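You operate a simulated robot arm through the tools that you are given. There is no shell and no other tool. Be economical: measure what you need, move in short steps, check, and stop when the job is done.

Carry out the task below with a simulated two-armed robot. There is one attempt and no reset: what you move stays moved.

## Task
Pick up the grey brush with one hand, pass it to the other hand and put it on the top of the packing table.

It is judged by the outcome, as a careful person would: the job done as asked, and still so three seconds after it is handed in. It fails if anything else is knocked over, pushed out of place, dropped, spilled or broken.

## Robot
Two 7-joint arms with two-finger parallel grippers on one trunk, on a base that drives. Base frame: it is fixed to the floor where the robot stands at the start and does not move with it; the origin is under the middle of the robot, x ahead of it, y to its left, z up; the surface under the hand at the start is at about z = 880. Units: mm, degrees, N and s.
The left shoulder is at the start at [-97, 119, 809], the right one opposite. With the tool pointing down near the work surface each hand reaches from about 100 to 540 mm from the robot's upright axis, wherever it stands, measured 20 degrees to its own side. Places, roughly: top of the packing table [-1400, 2800, 800]. Payload 3.43 kg a hand.
The tool frame of a hand sits at the grasp point between the pads (the TCP): z along the fingers, y along the line on which they close. The tips reach 30 mm beyond it. The gripper opens to 94 mm. The fingers are 28 mm wide and 10 mm thick; the gripper's body (50 by 96 mm) begins 55 mm behind the TCP.
Orientation is that of the tool frame in the base frame, as a unit quaternion [w, x, y, z]. With the fingers straight down and closing along the base's y, the tool's x points along the base's -x, its y along +y and its z along -z.

## Interface
- The arms move only by the tool jog_arm. It takes "left_rows", "right_rows" or both (then of equal length, played together; a hand with none holds still); each is text: rows parted by semicolons, each of 7 numbers parted by spaces: the shift along the tool's x, y, z in cm, then the turn, a rotation vector about the tool's x, y, z in rad, then the gripper command, from -1 (fully open) to 1 (shut), values between in proportion. In form: tx ty tz rx ry rz hand; .... A call has 1 to 12 rows; each row is the pose to reach, as a shift and turn from the pose commanded when the call began, along the tool's axes at that moment. Each row takes 0.2 s and may step no farther than 50 mm and 8.6 degrees from the row before; otherwise, or with a gripper value out of range, the whole call is refused. A pose out of reach is approached as far as the arm can. The call stops where the force on the tool passes 40 N (or 10 N more than at its start, if that is more) or the arm is blocked; 0.2 s more then pass. The fingers move at their own pace (about 153 mm/s each) and stop on an object; they squeeze with about 27 N. The grip force told is the motor's: it shows also when the fingers shut on nothing. Time passes only in rows, and 0.2 s behind the last, so rows that repeat a pose let the fingers close. It gives the time, the measured TCP pose, the force on the tool (base axes), the opening and the grip force at its end, in the units of the frame above (readings bear some noise), with the torque about the TCP (base axes, N m) and any sound that the robot's microphone picked up.
- Cameras (640 x 400 px; columns grow to the right, rows downward): "scene" is now at [34.7, -3.7, 1516.8]; the picture's right is [-0.04, -1.00, 0.00], its down [-0.75, 0.03, -0.66] and it looks along [0.66, -0.03, -0.75] (base axes); focal length 268 px, centre (320, 200). "left" rides on the left gripper at [76, -14, -102] in its tool frame; the picture's right is [0.18, 0.98, 0.00], its down [-0.75, 0.14, -0.64] and it looks along [-0.63, 0.12, 0.77] (tool axes); focal length 243 px, centre (320, 200). "right" rides on the right gripper at [76, 14, -102] in its tool frame; the picture's right is [-0.18, 0.98, 0.00], its down [-0.75, -0.14, -0.64] and it looks along [-0.63, -0.12, 0.77] (tool axes); focal length 243 px, centre (320, 200). There is no depth. A picture from a camera that has moved, and an enlarged one, comes with that camera's place and axes in the base frame and with its lens.
- snapshot(camera): a new picture of that camera. No time passes.
- move_column(by): slides the trunk up (or, below 0, down) by that many mm; the arms and the scene camera ride with it, the base frame stays. It gives what a move gives, with no picture.
- drive_base(legs): drives the robot by 1 to 6 legs, each [ahead, left, turn to the left] in mm, mm and degrees, along the robot's own axes; the way and the turn of a leg run together, so that a leg with both is an arc; at most 1500 mm and 180 degrees a leg. The arms and the cameras ride along, it lands a little off, and it stops where it bumps. It gives what a move gives.
- aim_head(pan, tilt): turns the head with the scene camera to pan (to the left, within 143 degrees either way) and tilt (down, from -29 to 69), counted from straight ahead of the robot. It gives what a move gives.
- inspect(camera, box): a new picture of the part [left, top, right, bottom] of that camera's present view, enlarged. No time passes.
- job_done(): hands the job in; it is judged then, once.

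Go step by step. Nothing tells you exact positions but the pictures and the camera data: compare them with the known pose of the tool, close in by small moves and look again before you grip or let go. The budget is 120 turns and 108 pictures, counting those below and the enlarged ones. Unless the task says otherwise, let go and move clear before handing in, and close with one line.

The tools are called after "Call:" as a command line: name --argument value ..., lists and objects as JSON in quotes. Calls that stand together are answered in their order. jog_arm: Moves the arms, as the interface text tells. Its arguments: {"type":"object","properties":{"left_rows":{"type":"string"},"right_rows":{"type":"string"}},"required":[]} The other tools are called the same way: move_column (by) slides the trunk up or down; drive_base (legs) drives the base; aim_head (pan, tilt) turns the head that bears the scene camera; snapshot (camera) takes a picture; inspect (camera, box) takes an enlarged picture of a part of a camera's view; job_done () hands the job in.

At the start:

```text
time_s: 0.0
left_position: [277.0, 107.8, 1203.2]
left_orientation: [0.001, 0.0, 1.0, 0.0]
left_force: [-0.3, 0.0, -0.5]
left_torque: [-0.02, -0.03, 0.02]
left_grip_width: 94.1
left_grip_force: 0.0
right_position: [338.1, -133.3, 1115.2]
right_orientation: [-0.001, 0.0, 1.0, -0.001]
right_force: [0.2, 0.4, -0.4]
right_torque: [-0.01, 0.0, -0.02]
right_grip_width: 93.8
right_grip_force: 0.0
trunk travel left (down, up): [-234.0, 101.0]
robot x, y, heading: [0.7, 0.6, 0.1]
head pan, tilt: [-2.5, 48.8]
```

scene: 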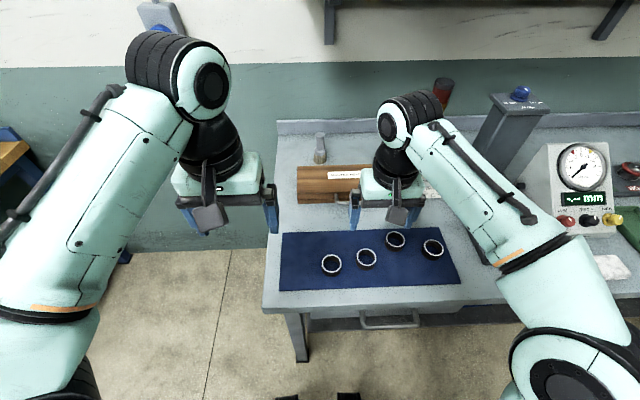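
right: 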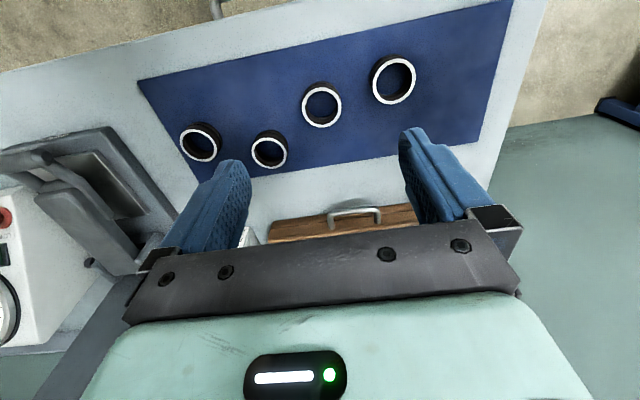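
left: 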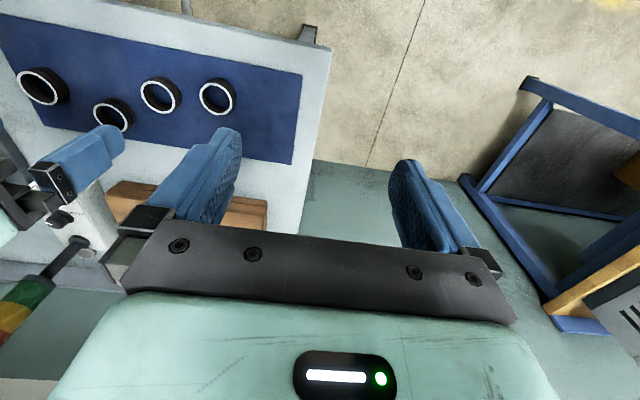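

I see the bench with a blue mat and rings, a wooden box, and a small grey object with a tan end at about (320,148) that may be the brush. I'll look closer.

Call:
inspect --camera "scene" --box '[260, 110, 420, 210]'

Call:
inspect --camera "scene" --box '[440, 70, 640, 290]'

```text
4.00 times, centred on (340, 160) of scene
camera zoom: at [34.7, -3.7, 1516.8], right [-0.04, -1.0, 0.0], down [-0.75, 0.03, -0.66], along [0.66, -0.03, -0.75], focal length 1073 px, centre (240, 360)
```

zoom: 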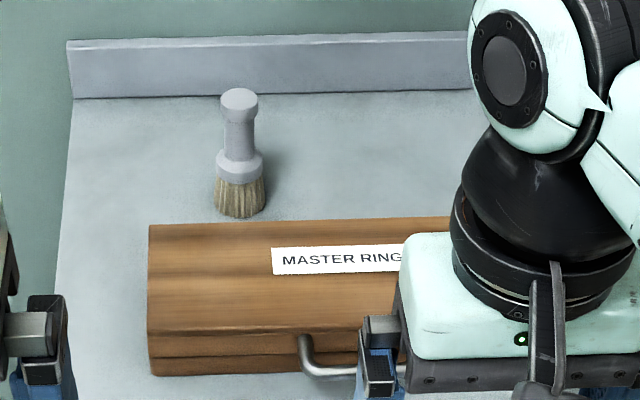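

```text
1.82 times, centred on (540, 180) of scene
camera zoom: at [34.7, -3.7, 1516.8], right [-0.04, -1.0, 0.0], down [-0.75, 0.03, -0.66], along [0.66, -0.03, -0.75], focal length 488 px, centre (-80, 236)
```

zoom: 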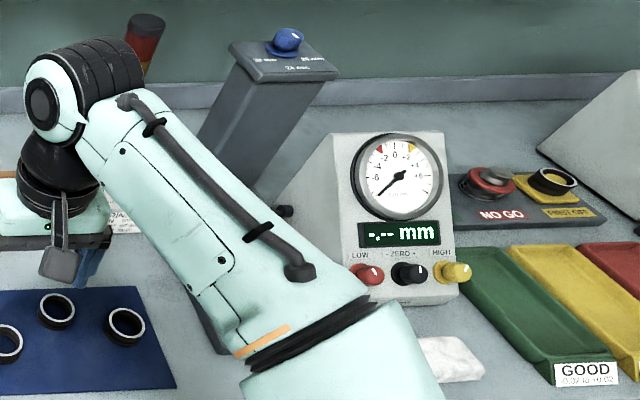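

The brush stands on its bristles behind the wooden case, at about (785, -37), with its top near z 995. The bench's left edge is near y=130, so I could come at it from the left side. I'll look around before driving.

Call:
aim_head --pan 50 --tilt 40

Call:
snapshot --camera "scene"

Call:
aim_head --pan 115 --tilt 25

Call:
snapshot --camera "scene"

Call:
aim_head --pan 0 --tilt 69

Call:
snapshot --camera "scene"

```text
time_s: 1.2
left_position: [275.8, 108.3, 1203.9]
left_orientation: [0.0, 0.0, 1.0, 0.0]
left_force: [0.0, -0.1, -0.2]
left_torque: [0.01, 0.0, -0.02]
left_grip_width: 94.3
left_grip_force: 0.0
right_position: [337.8, -133.1, 1114.9]
right_orientation: [0.0, 0.0, 1.0, 0.0]
right_force: [-0.4, 0.6, 0.2]
right_torque: [0.0, 0.01, -0.01]
right_grip_width: 94.0
right_grip_force: 0.1
trunk travel left (down, up): [-234.0, 101.0]
robot x, y, heading: [1.0, -0.1, -0.1]
head pan, tilt: [50.0, 40.0]
```

```text
102 pictures are left
camera scene: at [11.4, 64.8, 1529.4], right [0.77, -0.64, 0.0], down [-0.41, -0.49, -0.77], along [0.49, 0.59, -0.64], focal length 268 px, centre (320, 200)
```

scene: 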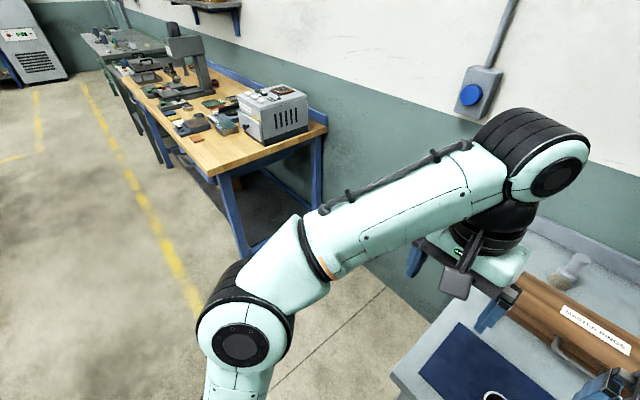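

```text
time_s: 2.6
left_position: [277.3, 107.6, 1204.2]
left_orientation: [0.0, 0.001, 1.0, 0.0]
left_force: [-0.8, -0.7, -0.4]
left_torque: [0.03, 0.01, 0.04]
left_grip_width: 93.8
left_grip_force: 0.1
right_position: [338.5, -133.2, 1117.1]
right_orientation: [0.0, 0.0, 1.0, 0.0]
right_force: [0.2, 0.2, -0.7]
right_torque: [-0.01, 0.0, -0.03]
right_grip_width: 93.8
right_grip_force: 0.0
trunk travel left (down, up): [-234.0, 101.0]
robot x, y, heading: [-0.6, -0.4, -0.0]
head pan, tilt: [115.0, 25.0]
```

```text
101 pictures are left
camera scene: at [-82.1, 83.2, 1552.7], right [0.91, 0.42, 0.0], down [0.18, -0.38, -0.91], along [-0.38, 0.82, -0.42], focal length 268 px, centre (320, 200)
```

scene: 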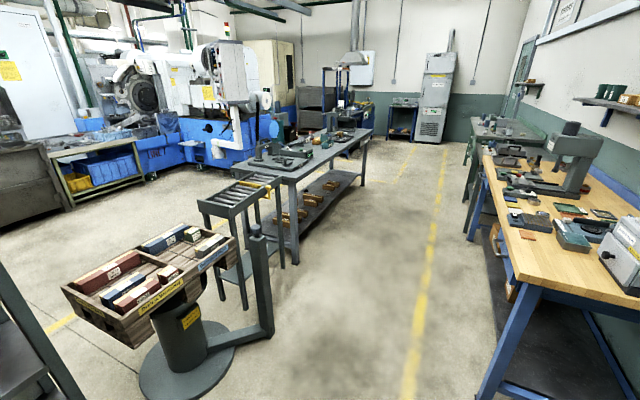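

```text
time_s: 4.5
left_position: [276.4, 107.6, 1204.0]
left_orientation: [0.0, 0.001, 1.0, 0.0]
left_force: [1.1, -0.1, -0.4]
left_torque: [-0.03, 0.0, -0.02]
left_grip_width: 94.1
left_grip_force: 0.1
right_position: [338.4, -132.0, 1115.6]
right_orientation: [0.0, 0.0, 1.0, -0.001]
right_force: [0.2, -0.3, -0.1]
right_torque: [0.0, 0.0, 0.0]
right_grip_width: 94.0
right_grip_force: 0.1
trunk travel left (down, up): [-234.0, 101.0]
robot x, y, heading: [1.2, 0.9, 0.1]
head pan, tilt: [0.0, 68.8]
```

```text
100 pictures are left
camera scene: at [12.6, -0.2, 1493.3], right [0.0, -1.0, 0.0], down [-0.93, 0.0, -0.36], along [0.36, 0.0, -0.93], focal length 268 px, centre (320, 200)
```

scene: 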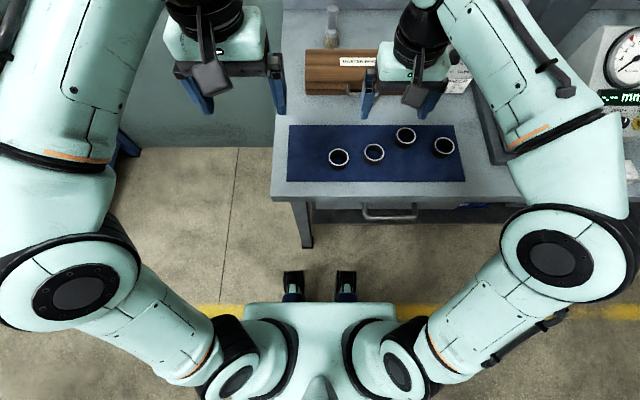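

The brush is confirmed, and the floor on the left side of the bench is clear up to about y=1070. I'll pull the left hand back, slide left, turn right about 39° and move along the bench end.

Call:
jog_arm --left_rows "4 0 0 0 0 0 -1; 8 0 0 0 0 0 -1; 11 0 0 0 0 0 -1"

Call:
drive_base --legs '[[0, 420, 0], [0, 0, -39]]'

Call:
aim_head --pan 0 --tilt 45

Call:
snapshot --camera "scene"

```text
time_s: 5.3
left_position: [165.3, 107.4, 1205.3]
left_orientation: [0.0, -0.001, 1.0, 0.0]
left_force: [0.6, 0.7, 0.8]
left_torque: [0.01, -0.03, -0.01]
left_grip_width: 94.0
left_grip_force: 0.2
right_position: [337.7, -133.0, 1116.4]
right_orientation: [0.0, -0.001, 1.0, 0.0]
right_force: [-0.1, 0.3, 0.6]
right_torque: [-0.03, -0.04, -0.01]
right_grip_width: 94.0
right_grip_force: 0.0
trunk travel left (down, up): [-234.0, 101.0]
robot x, y, heading: [-0.2, 1.7, -0.1]
head pan, tilt: [0.0, 68.8]
```

```text
time_s: 11.4
left_position: [196.8, 402.4, 1202.9]
left_orientation: [0.0, 0.337, 0.942, 0.0]
left_force: [0.3, -0.2, 0.1]
left_torque: [-0.03, 0.02, 0.0]
left_grip_width: 94.2
left_grip_force: 0.1
right_position: [178.6, 107.8, 1116.9]
right_orientation: [0.0, 0.336, 0.942, 0.0]
right_force: [0.5, 0.2, 0.3]
right_torque: [0.0, 0.03, 0.0]
right_grip_width: 94.0
right_grip_force: 0.2
trunk travel left (down, up): [-234.0, 101.0]
robot x, y, heading: [1.9, 422.9, -39.1]
head pan, tilt: [0.0, 68.8]
```

```text
time_s: 12.3
left_position: [197.7, 402.8, 1204.9]
left_orientation: [0.0, 0.336, 0.942, 0.001]
left_force: [-0.4, 0.3, -0.4]
left_torque: [-0.01, 0.01, -0.01]
left_grip_width: 94.0
left_grip_force: 0.0
right_position: [178.1, 107.2, 1115.3]
right_orientation: [0.0, 0.336, 0.942, 0.0]
right_force: [-0.1, -0.3, -0.3]
right_torque: [-0.03, 0.0, -0.02]
right_grip_width: 94.0
right_grip_force: 0.2
trunk travel left (down, up): [-234.0, 101.0]
robot x, y, heading: [0.3, 422.9, -39.5]
head pan, tilt: [0.0, 45.0]
```

```text
99 pictures are left
camera scene: at [30.8, 400.7, 1522.1], right [-0.63, -0.77, 0.0], down [-0.55, 0.45, -0.71], along [0.55, -0.45, -0.71], focal length 268 px, centre (320, 200)
```

scene: 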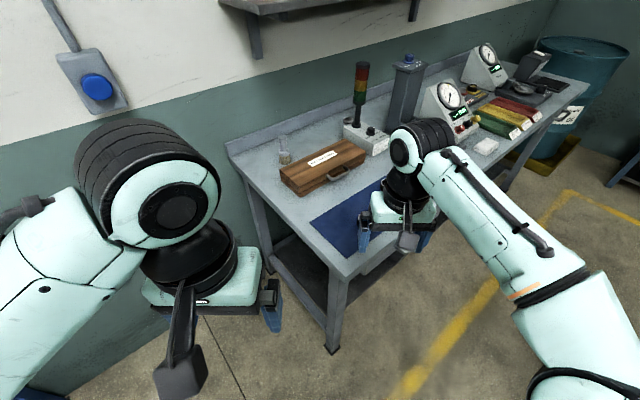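

The bench end is clear. I'll drive along world x to about (520, 405), keeping this heading.

Call:
drive_base --legs '[[413, 316, 0]]'

Call:
aim_head --pan -15 --tilt 45

Call:
snapshot --camera "scene"

Call:
snapshot --camera "right"

```text
time_s: 15.6
left_position: [715.3, 388.1, 1203.8]
left_orientation: [0.0, 0.331, 0.944, 0.0]
left_force: [1.0, -0.1, -0.5]
left_torque: [0.02, -0.02, -0.01]
left_grip_width: 94.0
left_grip_force: 0.0
right_position: [700.6, 93.1, 1115.8]
right_orientation: [0.0, 0.33, 0.944, 0.0]
right_force: [0.1, 0.4, 0.3]
right_torque: [0.0, -0.04, -0.01]
right_grip_width: 94.1
right_grip_force: 0.1
trunk travel left (down, up): [-234.0, 101.0]
robot x, y, heading: [516.6, 411.3, -38.7]
head pan, tilt: [0.0, 45.0]
```

```text
time_s: 16.4
left_position: [714.8, 388.2, 1204.6]
left_orientation: [0.0, 0.331, 0.944, 0.0]
left_force: [0.1, 0.8, 0.1]
left_torque: [0.03, -0.01, 0.0]
left_grip_width: 94.1
left_grip_force: 0.1
right_position: [698.8, 92.8, 1115.3]
right_orientation: [0.0, 0.33, 0.944, 0.0]
right_force: [-0.5, -0.3, -0.1]
right_torque: [-0.02, 0.0, 0.0]
right_grip_width: 94.1
right_grip_force: 0.1
trunk travel left (down, up): [-234.0, 101.0]
robot x, y, heading: [518.9, 407.3, -38.7]
head pan, tilt: [-15.0, 45.0]
```

```text
98 pictures are left
camera scene: at [532.5, 369.8, 1522.2], right [-0.8, -0.59, 0.0], down [-0.42, 0.57, -0.71], along [0.42, -0.57, -0.71], focal length 268 px, centre (320, 200)
```

scene: 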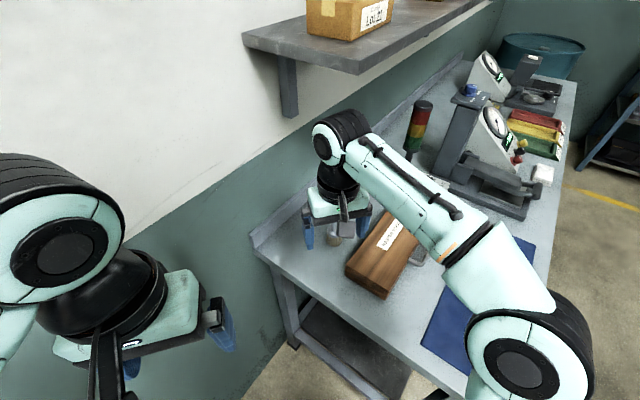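

```text
97 pictures are left
camera right: at [648.2, 152.7, 1217.8], right [0.76, 0.65, 0.0], down [0.5, -0.58, 0.64], along [0.42, -0.49, -0.77], focal length 243 px, centre (320, 200)
```

right: 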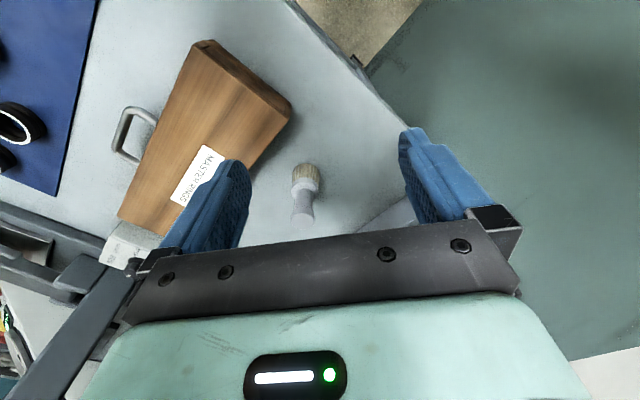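

The brush is at about (780, -36). The wall shelf above has its underside near z 1385, so I'll lower the right hand to about z 1032 first, then slide it over the brush.

Call:
jog_arm --right_rows "0 0 4 0 0 0 -1; 0 0 8 0 0 0 -1; -2 -0.7 8.2 0 0 0 -1; -5 -1.8 8.2 0 0 0 -1; -8 -2.8 8.2 0 0 0 -1; -11 -3.9 8.2 0 0 0 -1"

Call:
snapshot --camera "right"

Call:
snapshot --camera "scene"

```text
time_s: 17.8
left_position: [715.4, 386.9, 1204.6]
left_orientation: [0.0, 0.33, 0.944, -0.001]
left_force: [0.7, -0.9, -0.8]
left_torque: [-0.03, 0.0, 0.03]
left_grip_width: 94.4
left_grip_force: 0.0
right_position: [763.4, -6.3, 1032.4]
right_orientation: [-0.001, 0.33, 0.944, 0.0]
right_force: [-0.4, -0.5, -0.4]
right_torque: [0.02, 0.06, 0.01]
right_grip_width: 93.9
right_grip_force: 0.0
trunk travel left (down, up): [-234.0, 101.0]
robot x, y, heading: [518.2, 406.6, -38.8]
head pan, tilt: [-15.0, 45.0]
```

```text
96 pictures are left
camera right: at [712.6, 52.5, 1133.9], right [0.76, 0.65, 0.0], down [0.5, -0.58, 0.64], along [0.42, -0.49, -0.77], focal length 243 px, centre (320, 200)
```

right: 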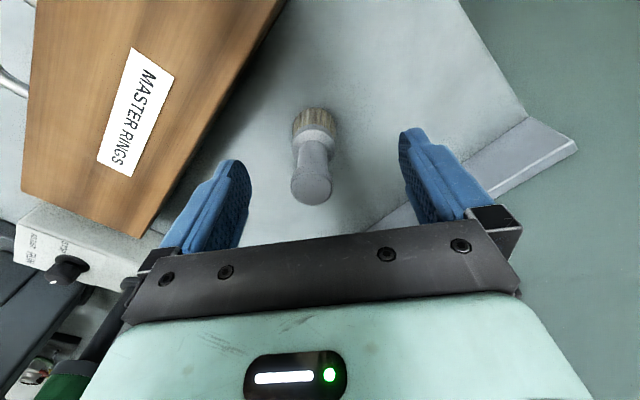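

```text
95 pictures are left
camera scene: at [533.4, 369.1, 1522.1], right [-0.81, -0.59, 0.0], down [-0.42, 0.57, -0.71], along [0.42, -0.57, -0.71], focal length 268 px, centre (320, 200)
```

scene: 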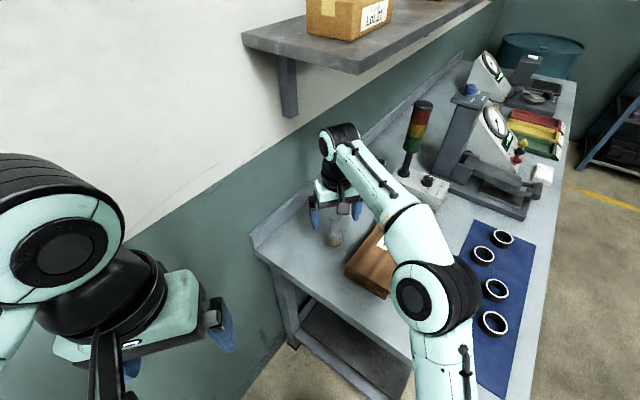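

The brush top is at about (778, -34). I'll centre the hand over it and check.

Call:
jog_arm --right_rows "-1.5 -0.6 0 0 0 0 -1; -2.9 -1.2 0 0 0 0 -1; -2.9 -1.2 0 0 0 0 -1"

Call:
snapshot --camera "right"

Call:
inspect --camera "scene" --box '[270, 140, 430, 260]'

```text
time_s: 18.6
left_position: [715.0, 388.1, 1204.8]
left_orientation: [0.0, 0.331, 0.944, 0.0]
left_force: [0.2, 0.1, -0.2]
left_torque: [0.03, 0.0, 0.0]
left_grip_width: 94.0
left_grip_force: 0.0
right_position: [776.1, -33.3, 1033.4]
right_orientation: [0.0, 0.331, 0.944, -0.001]
right_force: [1.4, 0.5, 0.0]
right_torque: [0.0, 0.02, 0.0]
right_grip_width: 94.1
right_grip_force: 0.2
trunk travel left (down, up): [-234.0, 101.0]
robot x, y, heading: [514.4, 412.5, -38.8]
head pan, tilt: [-15.0, 45.0]
```

```text
94 pictures are left
camera right: at [725.5, 25.7, 1135.0], right [0.76, 0.65, 0.0], down [0.5, -0.58, 0.64], along [0.42, -0.49, -0.77], focal length 243 px, centre (320, 200)
```

right: 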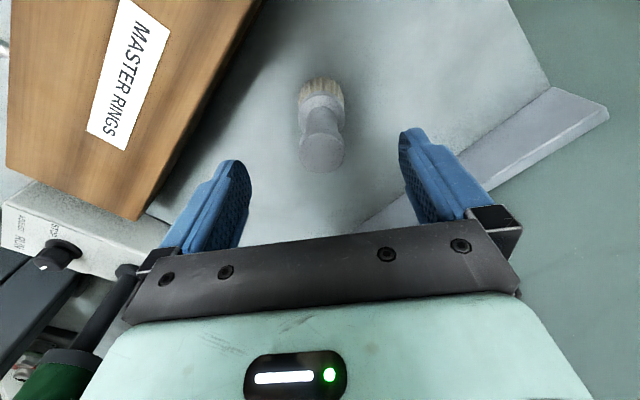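

```text
3.33 times, centred on (350, 200) of scene
camera zoom: at [532.3, 369.9, 1522.2], right [-0.81, -0.59, 0.0], down [-0.42, 0.57, -0.71], along [0.42, -0.57, -0.71], focal length 894 px, centre (220, 200)
```

zoom: 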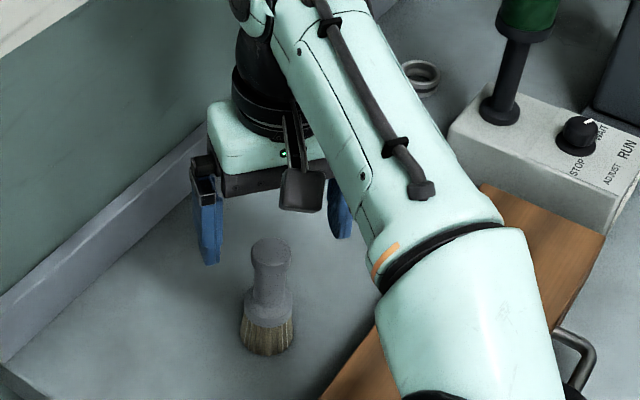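

The hand is centred over the brush to within a few mm. I'll descend to TCP z≈982 and close on the upper knob.

Call:
jog_arm --right_rows "-0.2 0 2 0 0 0 -1; -0.2 0 4 0 0 0 -1; -0.2 0 5.1 0 0 0 -1; -0.2 0 5.1 0 0 0 -1"

Call:
inspect --camera "scene" --box '[270, 140, 430, 260]'

Call:
snapshot --camera "right"

```text
time_s: 19.6
left_position: [714.8, 387.8, 1204.7]
left_orientation: [0.0, 0.331, 0.944, 0.001]
left_force: [-1.1, 0.0, 0.5]
left_torque: [0.0, 0.02, 0.03]
left_grip_width: 93.9
left_grip_force: 0.0
right_position: [778.0, -34.0, 983.2]
right_orientation: [0.0, 0.331, 0.944, 0.001]
right_force: [0.1, 0.3, 0.8]
right_torque: [0.02, 0.0, 0.02]
right_grip_width: 93.9
right_grip_force: 0.1
trunk travel left (down, up): [-234.0, 101.0]
robot x, y, heading: [518.2, 405.0, -38.7]
head pan, tilt: [-15.0, 45.0]
```

```text
3.33 times, centred on (350, 200) of scene
camera zoom: at [532.6, 369.8, 1522.2], right [-0.81, -0.59, 0.0], down [-0.42, 0.57, -0.71], along [0.42, -0.57, -0.71], focal length 894 px, centre (220, 200)
```

zoom: 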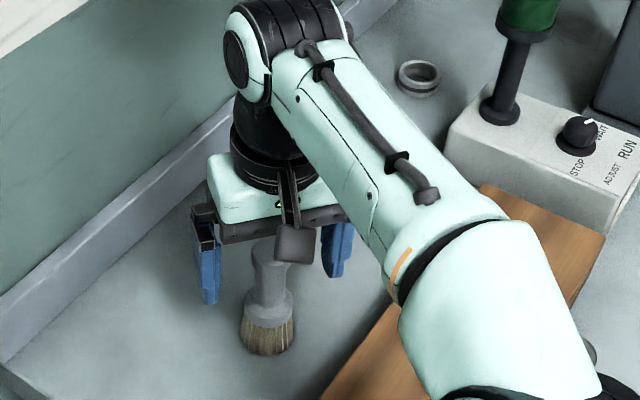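

```text
91 pictures are left
camera right: at [727.6, 24.5, 1084.5], right [0.76, 0.65, 0.0], down [0.5, -0.58, 0.64], along [0.42, -0.49, -0.77], focal length 243 px, centre (320, 200)
```

right: 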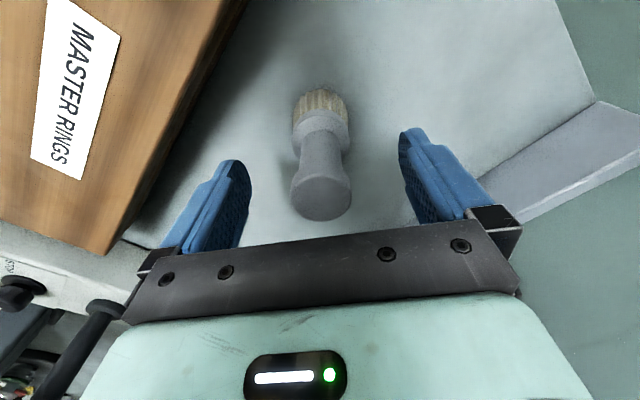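

The fingers straddle the knob with the brush between them. Closing.

Call:
jog_arm --right_rows "0 0 0 0 0 0 -0.3; 0 0 0 0 0 0 0.2; 0 0 0 0 0 0 1; 0 0 0 0 0 0 1; 0 0 0 0 0 0 1"

Call:
snapshot --camera "right"

```text
time_s: 20.8
left_position: [715.5, 388.1, 1202.8]
left_orientation: [0.0, 0.331, 0.944, -0.001]
left_force: [0.1, -0.3, -0.3]
left_torque: [0.02, 0.0, 0.0]
left_grip_width: 93.9
left_grip_force: 0.0
right_position: [779.0, -35.1, 983.1]
right_orientation: [0.0, 0.33, 0.944, 0.001]
right_force: [-0.1, 0.9, -0.6]
right_torque: [0.01, -0.07, -0.01]
right_grip_width: 26.8
right_grip_force: 26.4
trunk travel left (down, up): [-234.0, 101.0]
robot x, y, heading: [516.3, 408.8, -38.7]
head pan, tilt: [-15.0, 45.0]
```

```text
90 pictures are left
camera right: at [727.7, 24.6, 1084.6], right [0.76, 0.65, 0.0], down [0.5, -0.58, 0.64], along [0.42, -0.49, -0.77], focal length 243 px, centre (320, 200)
```

right: 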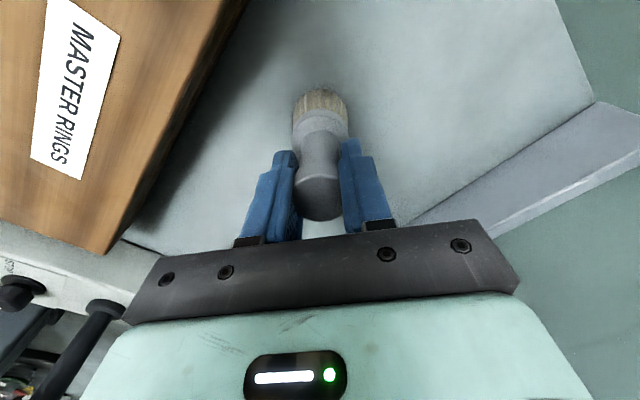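

Gripped at 26.8 mm. I'll lift 60 mm, come out toward +y away from the case and from under the shelf, then raise.

Call:
jog_arm --right_rows "0 0 -2 0 0 0 1; 0 0 -4 0 0 0 1; 0 0 -6 0 0 0 1; 2.3 2.9 -6 0 0 0 1; 4.6 5.9 -6 0 0 0 1; 7 8.8 -6 0 0 0 1; 9.3 11.7 -6 0 0 0 1; 9.3 11.7 -9 0 0 0 1; 11 11.7 -12 0 0 0 1; 11 11.7 -12 0 0 0 1"

Call:
snapshot --camera "right"

Call:
snapshot --camera "scene"

```text
time_s: 23.0
left_position: [715.4, 386.7, 1204.6]
left_orientation: [0.001, 0.331, 0.944, 0.001]
left_force: [-0.2, -0.5, -0.1]
left_torque: [0.02, 0.0, -0.03]
left_grip_width: 93.8
left_grip_force: 0.1
right_position: [766.9, 126.2, 1103.7]
right_orientation: [0.0, 0.33, 0.944, 0.0]
right_force: [1.0, 0.2, -0.7]
right_torque: [0.0, -0.02, 0.0]
right_grip_width: 26.8
right_grip_force: 26.9
trunk travel left (down, up): [-234.0, 101.0]
robot x, y, heading: [520.5, 407.7, -38.5]
head pan, tilt: [-15.0, 45.0]
```

```text
89 pictures are left
camera right: at [715.2, 184.4, 1205.6], right [0.76, 0.65, 0.0], down [0.5, -0.58, 0.64], along [0.42, -0.49, -0.77], focal length 243 px, centre (320, 200)
```

right: 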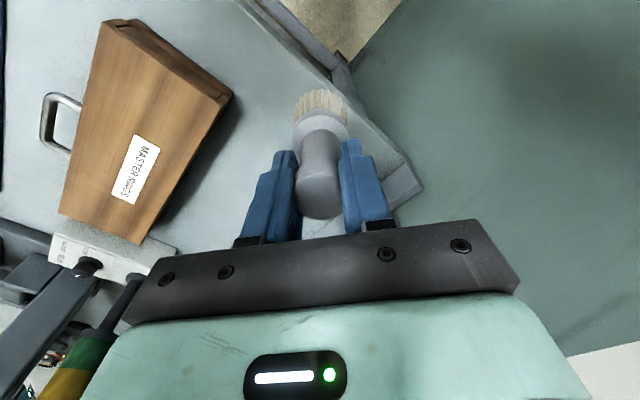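

```text
88 pictures are left
camera scene: at [533.0, 369.3, 1522.1], right [-0.81, -0.59, 0.0], down [-0.42, 0.57, -0.71], along [0.42, -0.57, -0.71], focal length 268 px, centre (320, 200)
```

scene: 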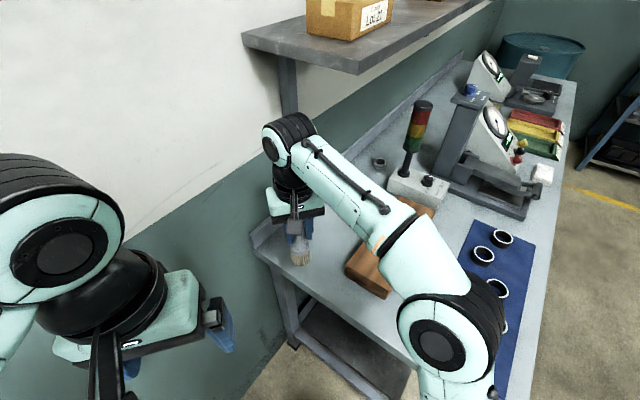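

The brush is held. I'll back out along the way I came, then turn and drive to the open aisle with the hands riding high.

Call:
drive_base --legs '[[-413, -316, 0], [0, 0, 129]]'

Call:
aim_head --pan 0 --tilt 40

Call:
snapshot --camera "scene"

```text
time_s: 31.6
left_position: [-107.7, 584.3, 1205.0]
left_orientation: [0.0, -0.705, 0.709, 0.0]
left_force: [0.4, 0.0, -0.9]
left_torque: [-0.02, -0.02, 0.04]
left_grip_width: 93.9
left_grip_force: 0.1
right_position: [66.2, 788.4, 1103.6]
right_orientation: [0.001, -0.705, 0.71, 0.0]
right_force: [0.1, 0.6, -1.2]
right_torque: [-0.02, -0.01, 0.0]
right_grip_width: 26.9
right_grip_force: 26.7
trunk travel left (down, up): [-234.0, 101.0]
robot x, y, heading: [-3.7, 417.4, 89.7]
head pan, tilt: [-15.0, 45.0]
```

```text
time_s: 32.4
left_position: [-107.8, 584.7, 1204.7]
left_orientation: [0.0, -0.704, 0.71, 0.0]
left_force: [0.3, -0.3, -0.3]
left_torque: [0.01, 0.03, 0.02]
left_grip_width: 93.9
left_grip_force: 0.2
right_position: [66.7, 788.3, 1104.3]
right_orientation: [0.0, -0.704, 0.71, 0.0]
right_force: [0.5, -0.4, -1.0]
right_torque: [0.03, 0.02, 0.01]
right_grip_width: 27.2
right_grip_force: 26.7
trunk travel left (down, up): [-234.0, 101.0]
robot x, y, heading: [2.1, 419.2, 89.8]
head pan, tilt: [0.0, 40.0]
```

```text
87 pictures are left
camera scene: at [-1.7, 459.6, 1529.4], right [1.0, -0.01, 0.0], down [-0.01, -0.64, -0.77], along [0.01, 0.77, -0.64], focal length 268 px, centre (320, 200)
```

scene: 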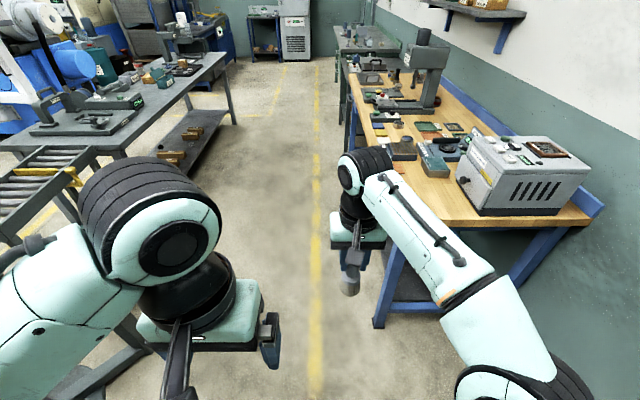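

The aisle is open here. I'll shift left for clearance, then rotate the right hand so that the brush lies horizontal, pointing to the left hand.

Call:
drive_base --legs '[[0, 200, 0]]'

Call:
jog_arm --right_rows "0 0 0 -0.143 0 0 1; 0 0 0 -0.286 0 0 1; 0 0 0 -0.428 0 0 1; 0 0 0 -0.571 0 0 1; 0 0 0 -0.714 0 0 1; 0 0 0 -0.857 0 0 1; 0 0 0 -1.0 0 0 1; 0 0 0 -1.142 0 0 1; 0 0 0 -1.285 0 0 1; 0 0 0 -1.428 0 0 1; 0 0 0 -1.571 0 0 1; 0 0 0 -1.571 0 0 1"

Call:
snapshot --camera "scene"

```text
time_s: 34.8
left_position: [-306.1, 587.9, 1204.8]
left_orientation: [0.0, -0.704, 0.71, 0.0]
left_force: [-0.2, 0.7, 0.9]
left_torque: [0.03, -0.03, 0.0]
left_grip_width: 94.1
left_grip_force: 0.0
right_position: [-132.6, 790.3, 1104.5]
right_orientation: [0.0, -0.704, 0.711, 0.0]
right_force: [0.6, -0.1, -1.2]
right_torque: [0.01, 0.02, -0.02]
right_grip_width: 27.0
right_grip_force: 26.9
trunk travel left (down, up): [-234.0, 101.0]
robot x, y, heading: [-200.5, 417.8, 89.5]
head pan, tilt: [0.0, 40.0]
```

```text
time_s: 37.4
left_position: [-306.3, 586.9, 1204.1]
left_orientation: [-0.001, -0.704, 0.711, 0.0]
left_force: [-0.9, -0.9, 0.3]
left_torque: [-0.02, -0.05, 0.0]
left_grip_width: 94.1
left_grip_force: 0.2
right_position: [-132.8, 789.4, 1104.5]
right_orientation: [-0.497, -0.497, 0.502, 0.503]
right_force: [-0.1, 0.8, 0.1]
right_torque: [0.02, -0.01, 0.0]
right_grip_width: 26.9
right_grip_force: 27.1
trunk travel left (down, up): [-234.0, 101.0]
robot x, y, heading: [-202.3, 419.9, 89.4]
head pan, tilt: [0.0, 40.0]
```

```text
86 pictures are left
camera scene: at [-201.6, 461.1, 1529.4], right [1.0, -0.01, 0.0], down [-0.01, -0.64, -0.77], along [0.01, 0.77, -0.64], focal length 268 px, centre (320, 200)
```

scene: 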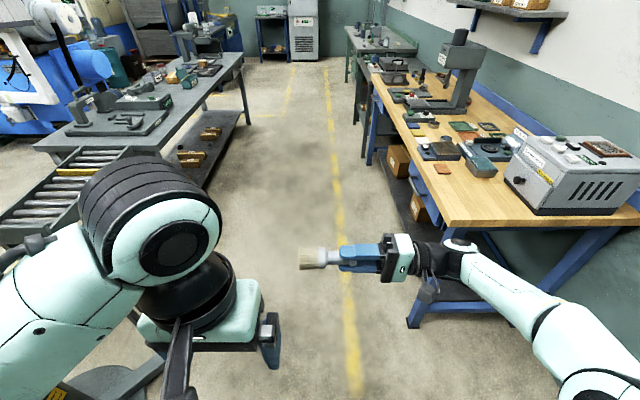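

The brush is horizontal now, pointing left. I'll bring the left hand over the ferrule while turning it 90° so that it closes across the brush.

Call:
jog_arm --left_rows "-1.8 -1 0 0 0 0.143 -1; -3.6 -2 0 0 0 0.286 -1; -5.4 -3 0 0 0 0.428 -1; -7.2 -4 0 0 0 0.571 -1; -9 -5 0 0 0 0.714 -1; -10.8 -6 0 0 0 0.857 -1; -12.6 -7 0 0 0 1.0 -1; -14.4 -8 0 0 0 1.142 -1; -16.2 -9 0 0 0 1.285 -1; -18 -10 0 0 0 1.428 -1; -20.2 -11.5 0 0 0 1.571 -1; -20.2 -11.5 0 0 0 1.571 -1"

Call:
snapshot --camera "scene"

Call:
snapshot --camera "left"

```text
time_s: 40.0
left_position: [-222.3, 744.9, 1185.4]
left_orientation: [0.001, -0.012, 1.0, 0.002]
left_force: [0.1, -0.4, 0.5]
left_torque: [0.01, -0.01, 0.03]
left_grip_width: 94.1
left_grip_force: 0.1
left hand out of reach, approached as far as the arm can: row 8, 9, 10, 11, 12
right_position: [-130.8, 789.6, 1104.5]
right_orientation: [-0.498, -0.497, 0.502, 0.503]
right_force: [-0.1, 0.2, -1.2]
right_torque: [-0.03, -0.07, -0.03]
right_grip_width: 27.0
right_grip_force: 26.9
trunk travel left (down, up): [-234.0, 101.0]
robot x, y, heading: [-201.5, 419.3, 89.6]
head pan, tilt: [0.0, 40.0]
```

```text
85 pictures are left
camera scene: at [-201.8, 460.5, 1529.4], right [1.0, -0.01, 0.0], down [-0.01, -0.64, -0.77], along [0.01, 0.77, -0.64], focal length 268 px, centre (320, 200)
```

scene: 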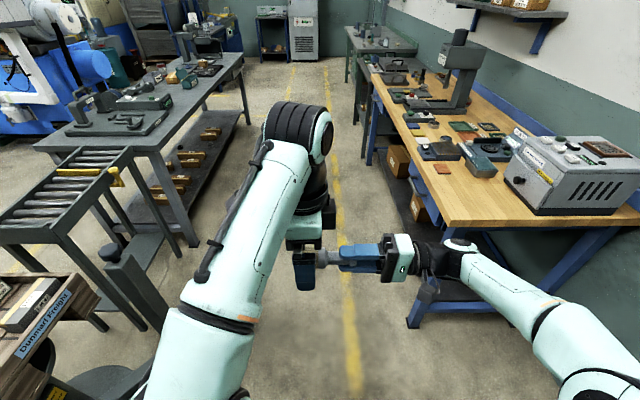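

```text
84 pictures are left
camera left: at [-298.0, 728.8, 1288.1], right [-0.21, 0.98, 0.01], down [0.75, 0.15, 0.64], along [0.63, 0.14, -0.76], focal length 243 px, centre (320, 200)
```

left: 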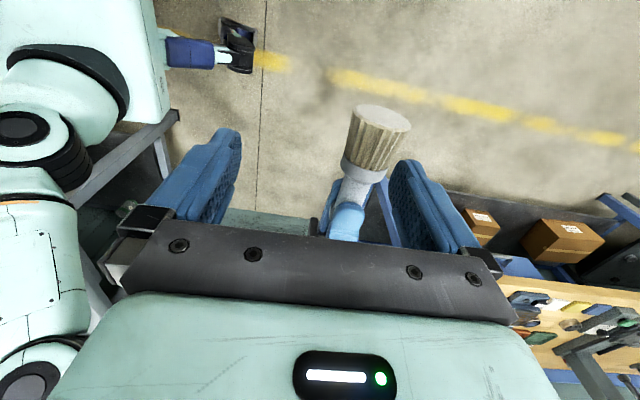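

The left arm hit its reach limit short of the brush. I'll bring the right hand 90 mm back toward the robot and 40 mm left.

Call:
jog_arm --right_rows "3 0 1.3 0 0 0 1; 6 0 2.6 0 0 0 1; 9 0 4 0 0 0 1; 9 0 4 0 0 0 1" --left_rows "2 0 0 0 0 0 -1; 2 -3 0 0 0 0 -1; 2 -6 0 0 0 0 -1; 2 -6 0 0 0 0 -1"

Call:
snapshot --camera "left"

Call:
snapshot --camera "scene"

```text
time_s: 41.0
left_position: [-238.8, 686.9, 1185.6]
left_orientation: [0.0, 0.005, 1.0, 0.0]
left_force: [-0.8, 0.0, 0.9]
left_torque: [0.0, -0.02, -0.03]
left_grip_width: 94.1
left_grip_force: 0.0
right_position: [-172.5, 701.4, 1102.9]
right_orientation: [-0.497, -0.497, 0.503, 0.503]
right_force: [0.6, 0.0, -1.4]
right_torque: [0.0, -0.1, 0.03]
right_grip_width: 27.0
right_grip_force: 27.3
trunk travel left (down, up): [-234.0, 101.0]
robot x, y, heading: [-201.6, 419.2, 89.5]
head pan, tilt: [0.0, 40.0]
```

```text
83 pictures are left
camera left: at [-314.2, 673.3, 1287.9], right [-0.17, 0.98, 0.0], down [0.76, 0.13, 0.64], along [0.63, 0.11, -0.77], focal length 243 px, centre (320, 200)
```

left: 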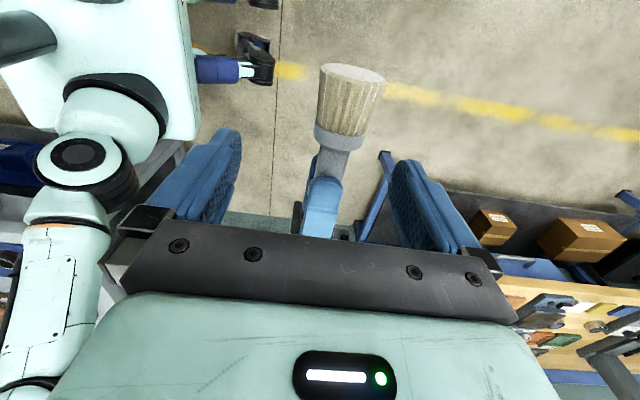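

```text
82 pictures are left
camera scene: at [-200.9, 462.1, 1529.4], right [1.0, -0.01, 0.0], down [-0.01, -0.64, -0.77], along [0.01, 0.77, -0.64], focal length 268 px, centre (320, 200)
```

scene: 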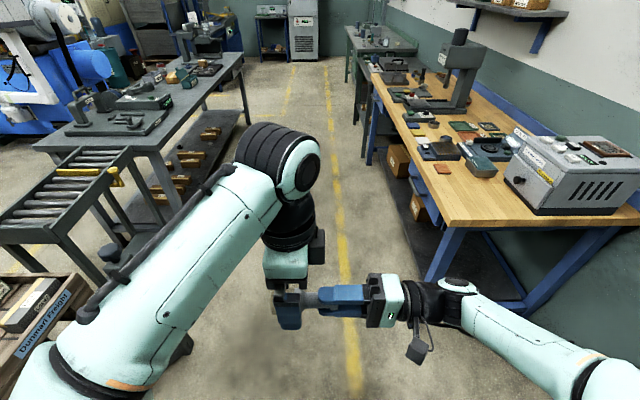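

The ferrule is at about (-236, 702, 1103). I'll shift the left hand 15 mm in y and lower it over the ferrule.

Call:
jog_arm --left_rows "-0.2 0.8 0 0 0 0 -1; -0.3 1.5 0 0 0 0 -1; -0.3 1.5 2 0 0 0 -1; -0.3 1.5 4 0 0 0 -1; -0.3 1.5 5.5 0 0 0 -1; -0.3 1.5 6.9 0 0 0 -1; -0.3 1.5 6.9 0 0 0 -1"

Call:
snapshot --camera "left"

Call:
inspect --camera "scene" --box '[220, 220, 440, 360]'

```text
time_s: 42.6
left_position: [-237.1, 702.8, 1115.2]
left_orientation: [0.0, 0.006, 1.0, 0.0]
left_force: [0.2, -0.1, 0.3]
left_torque: [0.02, 0.0, -0.02]
left_grip_width: 94.1
left_grip_force: 0.0
right_position: [-172.0, 701.4, 1103.7]
right_orientation: [-0.498, -0.498, 0.502, 0.502]
right_force: [0.4, -0.9, -0.3]
right_torque: [0.0, -0.04, 0.0]
right_grip_width: 26.4
right_grip_force: 27.2
trunk travel left (down, up): [-234.0, 101.0]
robot x, y, heading: [-203.8, 422.6, 89.4]
head pan, tilt: [0.0, 40.0]
```

```text
81 pictures are left
camera left: at [-312.5, 688.9, 1217.7], right [-0.17, 0.98, 0.0], down [0.75, 0.13, 0.64], along [0.63, 0.11, -0.77], focal length 243 px, centre (320, 200)
```

left: 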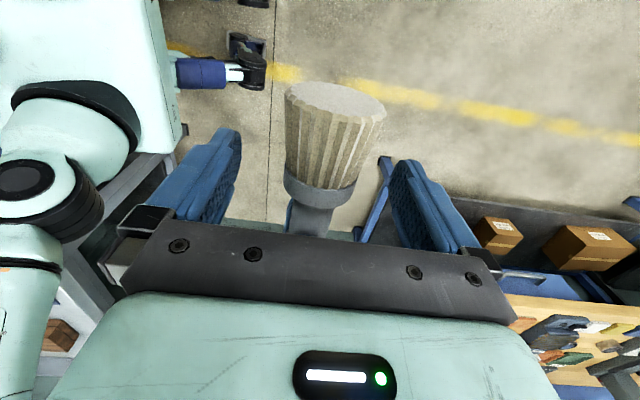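

```text
2.86 times, centred on (330, 290) of scene
camera zoom: at [-201.4, 461.2, 1529.4], right [1.0, -0.01, 0.0], down [-0.01, -0.64, -0.77], along [0.01, 0.77, -0.64], focal length 767 px, centre (291, -57)
```

zoom: 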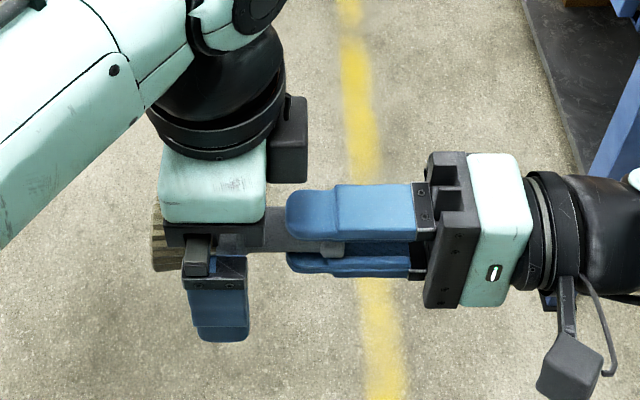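

The left fingers straddle the ferrule with good clearance from the right fingertips. Closing the left hand.

Call:
jog_arm --left_rows "0 0 0 0 0 0 0; 0 0 0 0 0 0 1; 0 0 0 0 0 0 1; 0 0 0 0 0 0 1; 0 0 0 0 0 0 1"

Call:
snapshot --camera "left"

```text
time_s: 43.8
left_position: [-236.7, 703.2, 1114.8]
left_orientation: [0.0, 0.005, 1.0, -0.001]
left_force: [0.0, 0.5, -0.2]
left_torque: [0.04, 0.01, 0.0]
left_grip_width: 40.5
left_grip_force: 27.1
right_position: [-173.0, 699.9, 1103.7]
right_orientation: [-0.498, -0.497, 0.502, 0.502]
right_force: [1.0, 0.1, -0.1]
right_torque: [-0.04, -0.01, 0.02]
right_grip_width: 26.9
right_grip_force: 26.5
trunk travel left (down, up): [-234.0, 101.0]
robot x, y, heading: [-201.4, 420.7, 89.2]
head pan, tilt: [0.0, 40.0]
```

```text
79 pictures are left
camera left: at [-312.6, 689.0, 1217.9], right [-0.17, 0.98, 0.0], down [0.76, 0.13, 0.64], along [0.63, 0.11, -0.77], focal length 243 px, centre (320, 200)
```

left: 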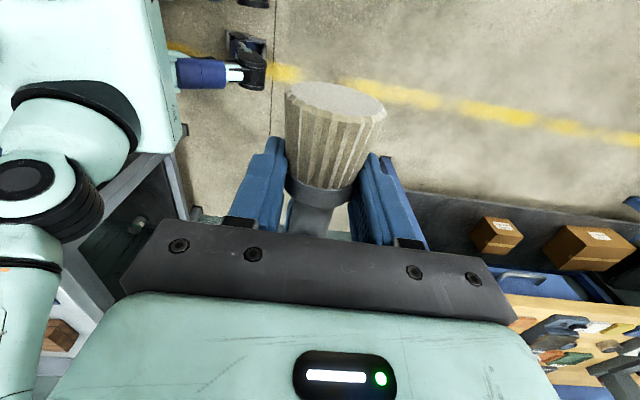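

The left hand holds the ferrule at 40.5 mm and 27 N. I'll open the right hand partway and withdraw it along its own axis.

Call:
jog_arm --right_rows "0 0 0 0 0 0 0; 0 0 0 0 0 0 -0.3; 0 0 0 0 0 0 -0.3; 0 0 -3 0 0 0 -0.3; 0 0 -7 0 0 0 -0.3; 0 0 -11 0 0 0 -0.3; 0 0 -14 0 0 0 -0.3"

Call:
snapshot --camera "scene"

```text
time_s: 45.4
left_position: [-236.3, 703.2, 1115.1]
left_orientation: [0.0, 0.005, 1.0, 0.0]
left_force: [-0.3, -0.8, 0.3]
left_torque: [0.01, -0.02, -0.02]
left_grip_width: 40.6
left_grip_force: 27.2
right_position: [-32.9, 698.7, 1104.0]
right_orientation: [-0.498, -0.498, 0.502, 0.502]
right_force: [0.6, -0.3, 0.5]
right_torque: [-0.04, -0.04, -0.04]
right_grip_width: 61.2
right_grip_force: 0.1
trunk travel left (down, up): [-234.0, 101.0]
robot x, y, heading: [-201.7, 421.7, 89.6]
head pan, tilt: [0.0, 40.0]
```

```text
78 pictures are left
camera scene: at [-201.1, 461.3, 1529.4], right [1.0, -0.01, 0.0], down [-0.01, -0.64, -0.77], along [0.01, 0.77, -0.64], focal length 268 px, centre (320, 200)
```

scene: 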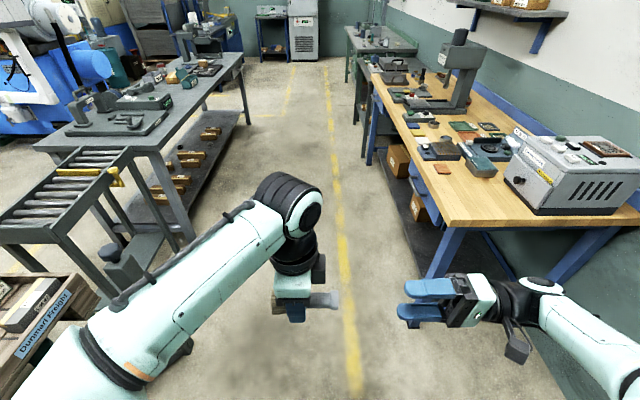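

The handover worked. I'll fold the right hand back to pointing down and closer in for the drive.

Call:
jog_arm --right_rows "0 0 0 0.143 0 0 -1; 0 0 0 0.286 0 0 -1; 0 0 0 0.428 0 0 -1; 0 0 0 0.571 0 0 -1; 0 0 0 0.714 0 0 -1; 0 0 0 0.857 0 0 -1; 0 0 0 1.0 0 0 -1; 0 0 0 1.142 0 0 -1; 0 0 0 1.285 0 0 -1; 0 0 0 1.428 0 0 -1; 0 0 0 1.571 0 0 -1; 4 0 0 1.571 0 0 -1"

Call:
aim_head --pan 15 --tilt 30

Call:
snapshot --camera "scene"

Call:
inspect --camera "scene" --box '[60, 20, 360, 220]'

```text
time_s: 48.0
left_position: [-236.7, 701.7, 1115.5]
left_orientation: [0.0, 0.005, 1.0, 0.001]
left_force: [-0.1, -0.7, 0.2]
left_torque: [0.0, -0.03, 0.03]
left_grip_width: 40.2
left_grip_force: 26.8
right_position: [-31.3, 655.7, 1103.9]
right_orientation: [0.0, -0.704, 0.71, 0.001]
right_force: [0.9, -1.3, -0.4]
right_torque: [0.04, -0.01, 0.02]
right_grip_width: 93.8
right_grip_force: 0.0
trunk travel left (down, up): [-234.0, 101.0]
robot x, y, heading: [-202.0, 416.3, 89.5]
head pan, tilt: [0.0, 40.0]
```

```text
time_s: 48.8
left_position: [-237.3, 702.7, 1114.1]
left_orientation: [0.0, 0.006, 1.0, 0.0]
left_force: [0.5, 0.0, -0.4]
left_torque: [-0.03, -0.04, -0.02]
left_grip_width: 40.4
left_grip_force: 27.6
right_position: [-33.2, 656.7, 1103.6]
right_orientation: [0.0, -0.703, 0.711, 0.001]
right_force: [-0.7, -0.1, -0.1]
right_torque: [-0.03, 0.02, 0.01]
right_grip_width: 94.3
right_grip_force: 0.1
trunk travel left (down, up): [-234.0, 101.0]
robot x, y, heading: [-201.2, 421.6, 89.4]
head pan, tilt: [15.0, 30.0]
```

```text
77 pictures are left
camera scene: at [-224.7, 463.9, 1544.7], right [0.97, 0.25, 0.0], down [0.12, -0.48, -0.87], along [-0.21, 0.84, -0.5], focal length 268 px, centre (320, 200)
```

scene: 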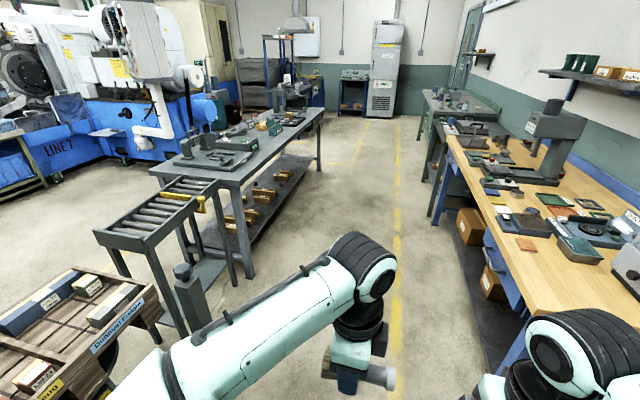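

```text
2.00 times, centred on (210, 120) of scene
camera zoom: at [-224.7, 463.9, 1544.7], right [0.97, 0.25, 0.0], down [0.12, -0.48, -0.87], along [-0.21, 0.84, -0.5], focal length 537 px, centre (540, 360)
```

zoom: 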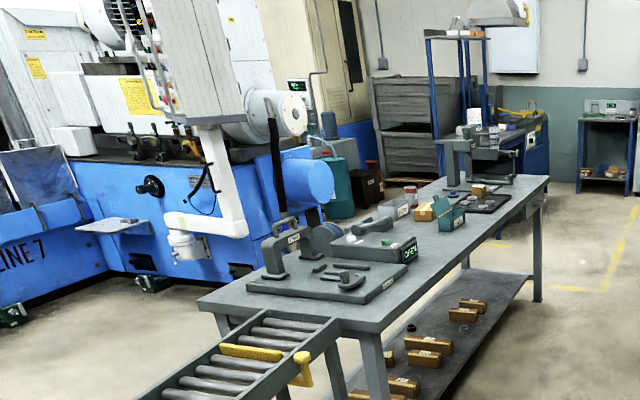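

The grey table on the left matches the packing table's coordinates, and its aisle-side edge is near x=-1000. There is free space near (-1130, 2550), so I'll drive up the aisle and turn to face it.

Call:
drive_base --legs '[[1100, 0, 0], [1030, 0, 0], [0, 0, 90]]'

Call:
aim_head --pan 0 --tilt 40

Call:
snapshot --camera "scene"

```text
time_s: 63.1
left_position: [-480.5, 2518.8, 1115.8]
left_orientation: [-0.001, -0.705, 0.709, 0.0]
left_force: [0.2, 0.2, 0.3]
left_torque: [-0.01, -0.01, 0.0]
left_grip_width: 40.3
left_grip_force: 27.1
right_position: [-435.6, 2723.6, 1103.9]
right_orientation: [0.0, 1.0, -0.002, 0.0]
right_force: [0.1, 0.2, 0.2]
right_torque: [-0.01, 0.04, 0.02]
right_grip_width: 93.9
right_grip_force: 0.0
trunk travel left (down, up): [-234.0, 101.0]
robot x, y, heading: [-200.9, 2553.5, 179.9]
head pan, tilt: [15.0, 30.0]
```

```text
time_s: 63.9
left_position: [-480.3, 2518.1, 1115.5]
left_orientation: [0.001, -0.705, 0.709, 0.0]
left_force: [0.4, -0.2, -0.1]
left_torque: [-0.04, 0.03, -0.03]
left_grip_width: 40.2
left_grip_force: 26.6
right_position: [-438.0, 2722.7, 1103.9]
right_orientation: [-0.001, 1.0, -0.004, 0.0]
right_force: [0.0, 0.3, -0.1]
right_torque: [0.0, -0.01, 0.0]
right_grip_width: 94.0
right_grip_force: 0.1
trunk travel left (down, up): [-234.0, 101.0]
robot x, y, heading: [-198.6, 2555.0, 179.7]
head pan, tilt: [0.0, 40.0]
```

```text
75 pictures are left
camera scene: at [-239.4, 2554.8, 1529.5], right [0.0, 1.0, 0.0], down [0.64, 0.0, -0.77], along [-0.77, 0.0, -0.64], focal length 268 px, centre (320, 200)
```

scene: 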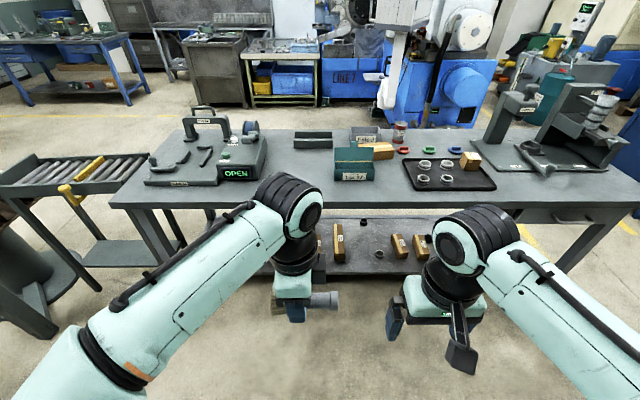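

There's a free patch between the "OPEN" fixture and the green bin, around (-1190, 2450). I'll move closer, then look again.

Call:
drive_base --legs '[[590, 75, 0]]'

Call:
aim_head --pan 0 --tilt 55

Call:
snapshot --camera "scene"

Call:
snapshot --camera "left"

```text
time_s: 67.3
left_position: [-1071.2, 2449.9, 1115.2]
left_orientation: [0.0, -0.704, 0.71, 0.0]
left_force: [-0.1, 0.6, -0.5]
left_torque: [0.01, -0.04, -0.02]
left_grip_width: 40.1
left_grip_force: 27.4
right_position: [-1026.7, 2653.5, 1103.7]
right_orientation: [0.001, 1.0, -0.003, 0.0]
right_force: [-0.1, -0.4, 0.7]
right_torque: [-0.03, 0.0, 0.0]
right_grip_width: 94.1
right_grip_force: 0.1
trunk travel left (down, up): [-234.0, 101.0]
robot x, y, heading: [-786.8, 2486.9, 179.4]
head pan, tilt: [0.0, 40.0]
```

```text
time_s: 68.0
left_position: [-1070.8, 2449.0, 1115.0]
left_orientation: [0.0, -0.704, 0.71, 0.0]
left_force: [-0.1, -0.3, 0.5]
left_torque: [-0.01, 0.0, 0.0]
left_grip_width: 40.0
left_grip_force: 27.1
right_position: [-1026.1, 2652.7, 1103.2]
right_orientation: [0.0, 1.0, -0.004, -0.001]
right_force: [0.4, -0.7, -0.1]
right_torque: [0.03, -0.01, 0.0]
right_grip_width: 93.8
right_grip_force: 0.1
trunk travel left (down, up): [-234.0, 101.0]
robot x, y, heading: [-789.3, 2482.9, 179.6]
head pan, tilt: [0.0, 55.0]
```

```text
74 pictures are left
camera scene: at [-816.8, 2484.4, 1508.8], right [0.01, 1.0, 0.0], down [0.82, -0.01, -0.57], along [-0.57, 0.0, -0.82], focal length 268 px, centre (320, 200)
```

scene: 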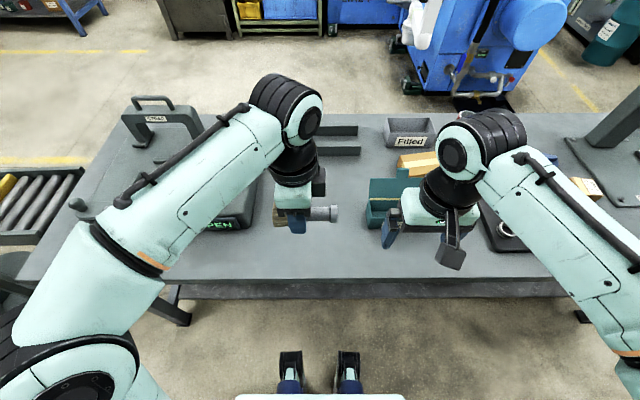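

```text
73 pictures are left
camera left: at [-1057.1, 2372.0, 1217.9], right [-0.98, -0.18, 0.0], down [-0.14, 0.75, 0.64], along [-0.11, 0.63, -0.77], focal length 243 px, centre (320, 200)
```

left: 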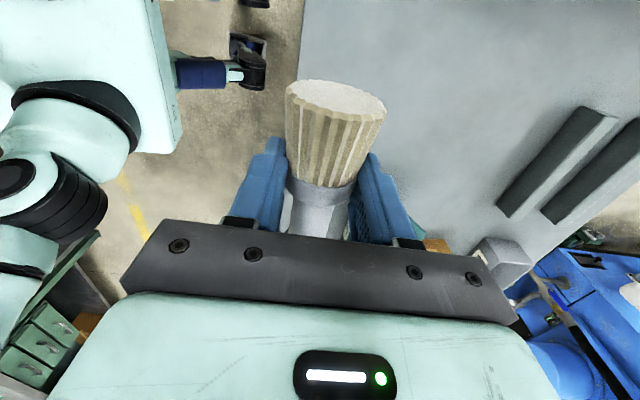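

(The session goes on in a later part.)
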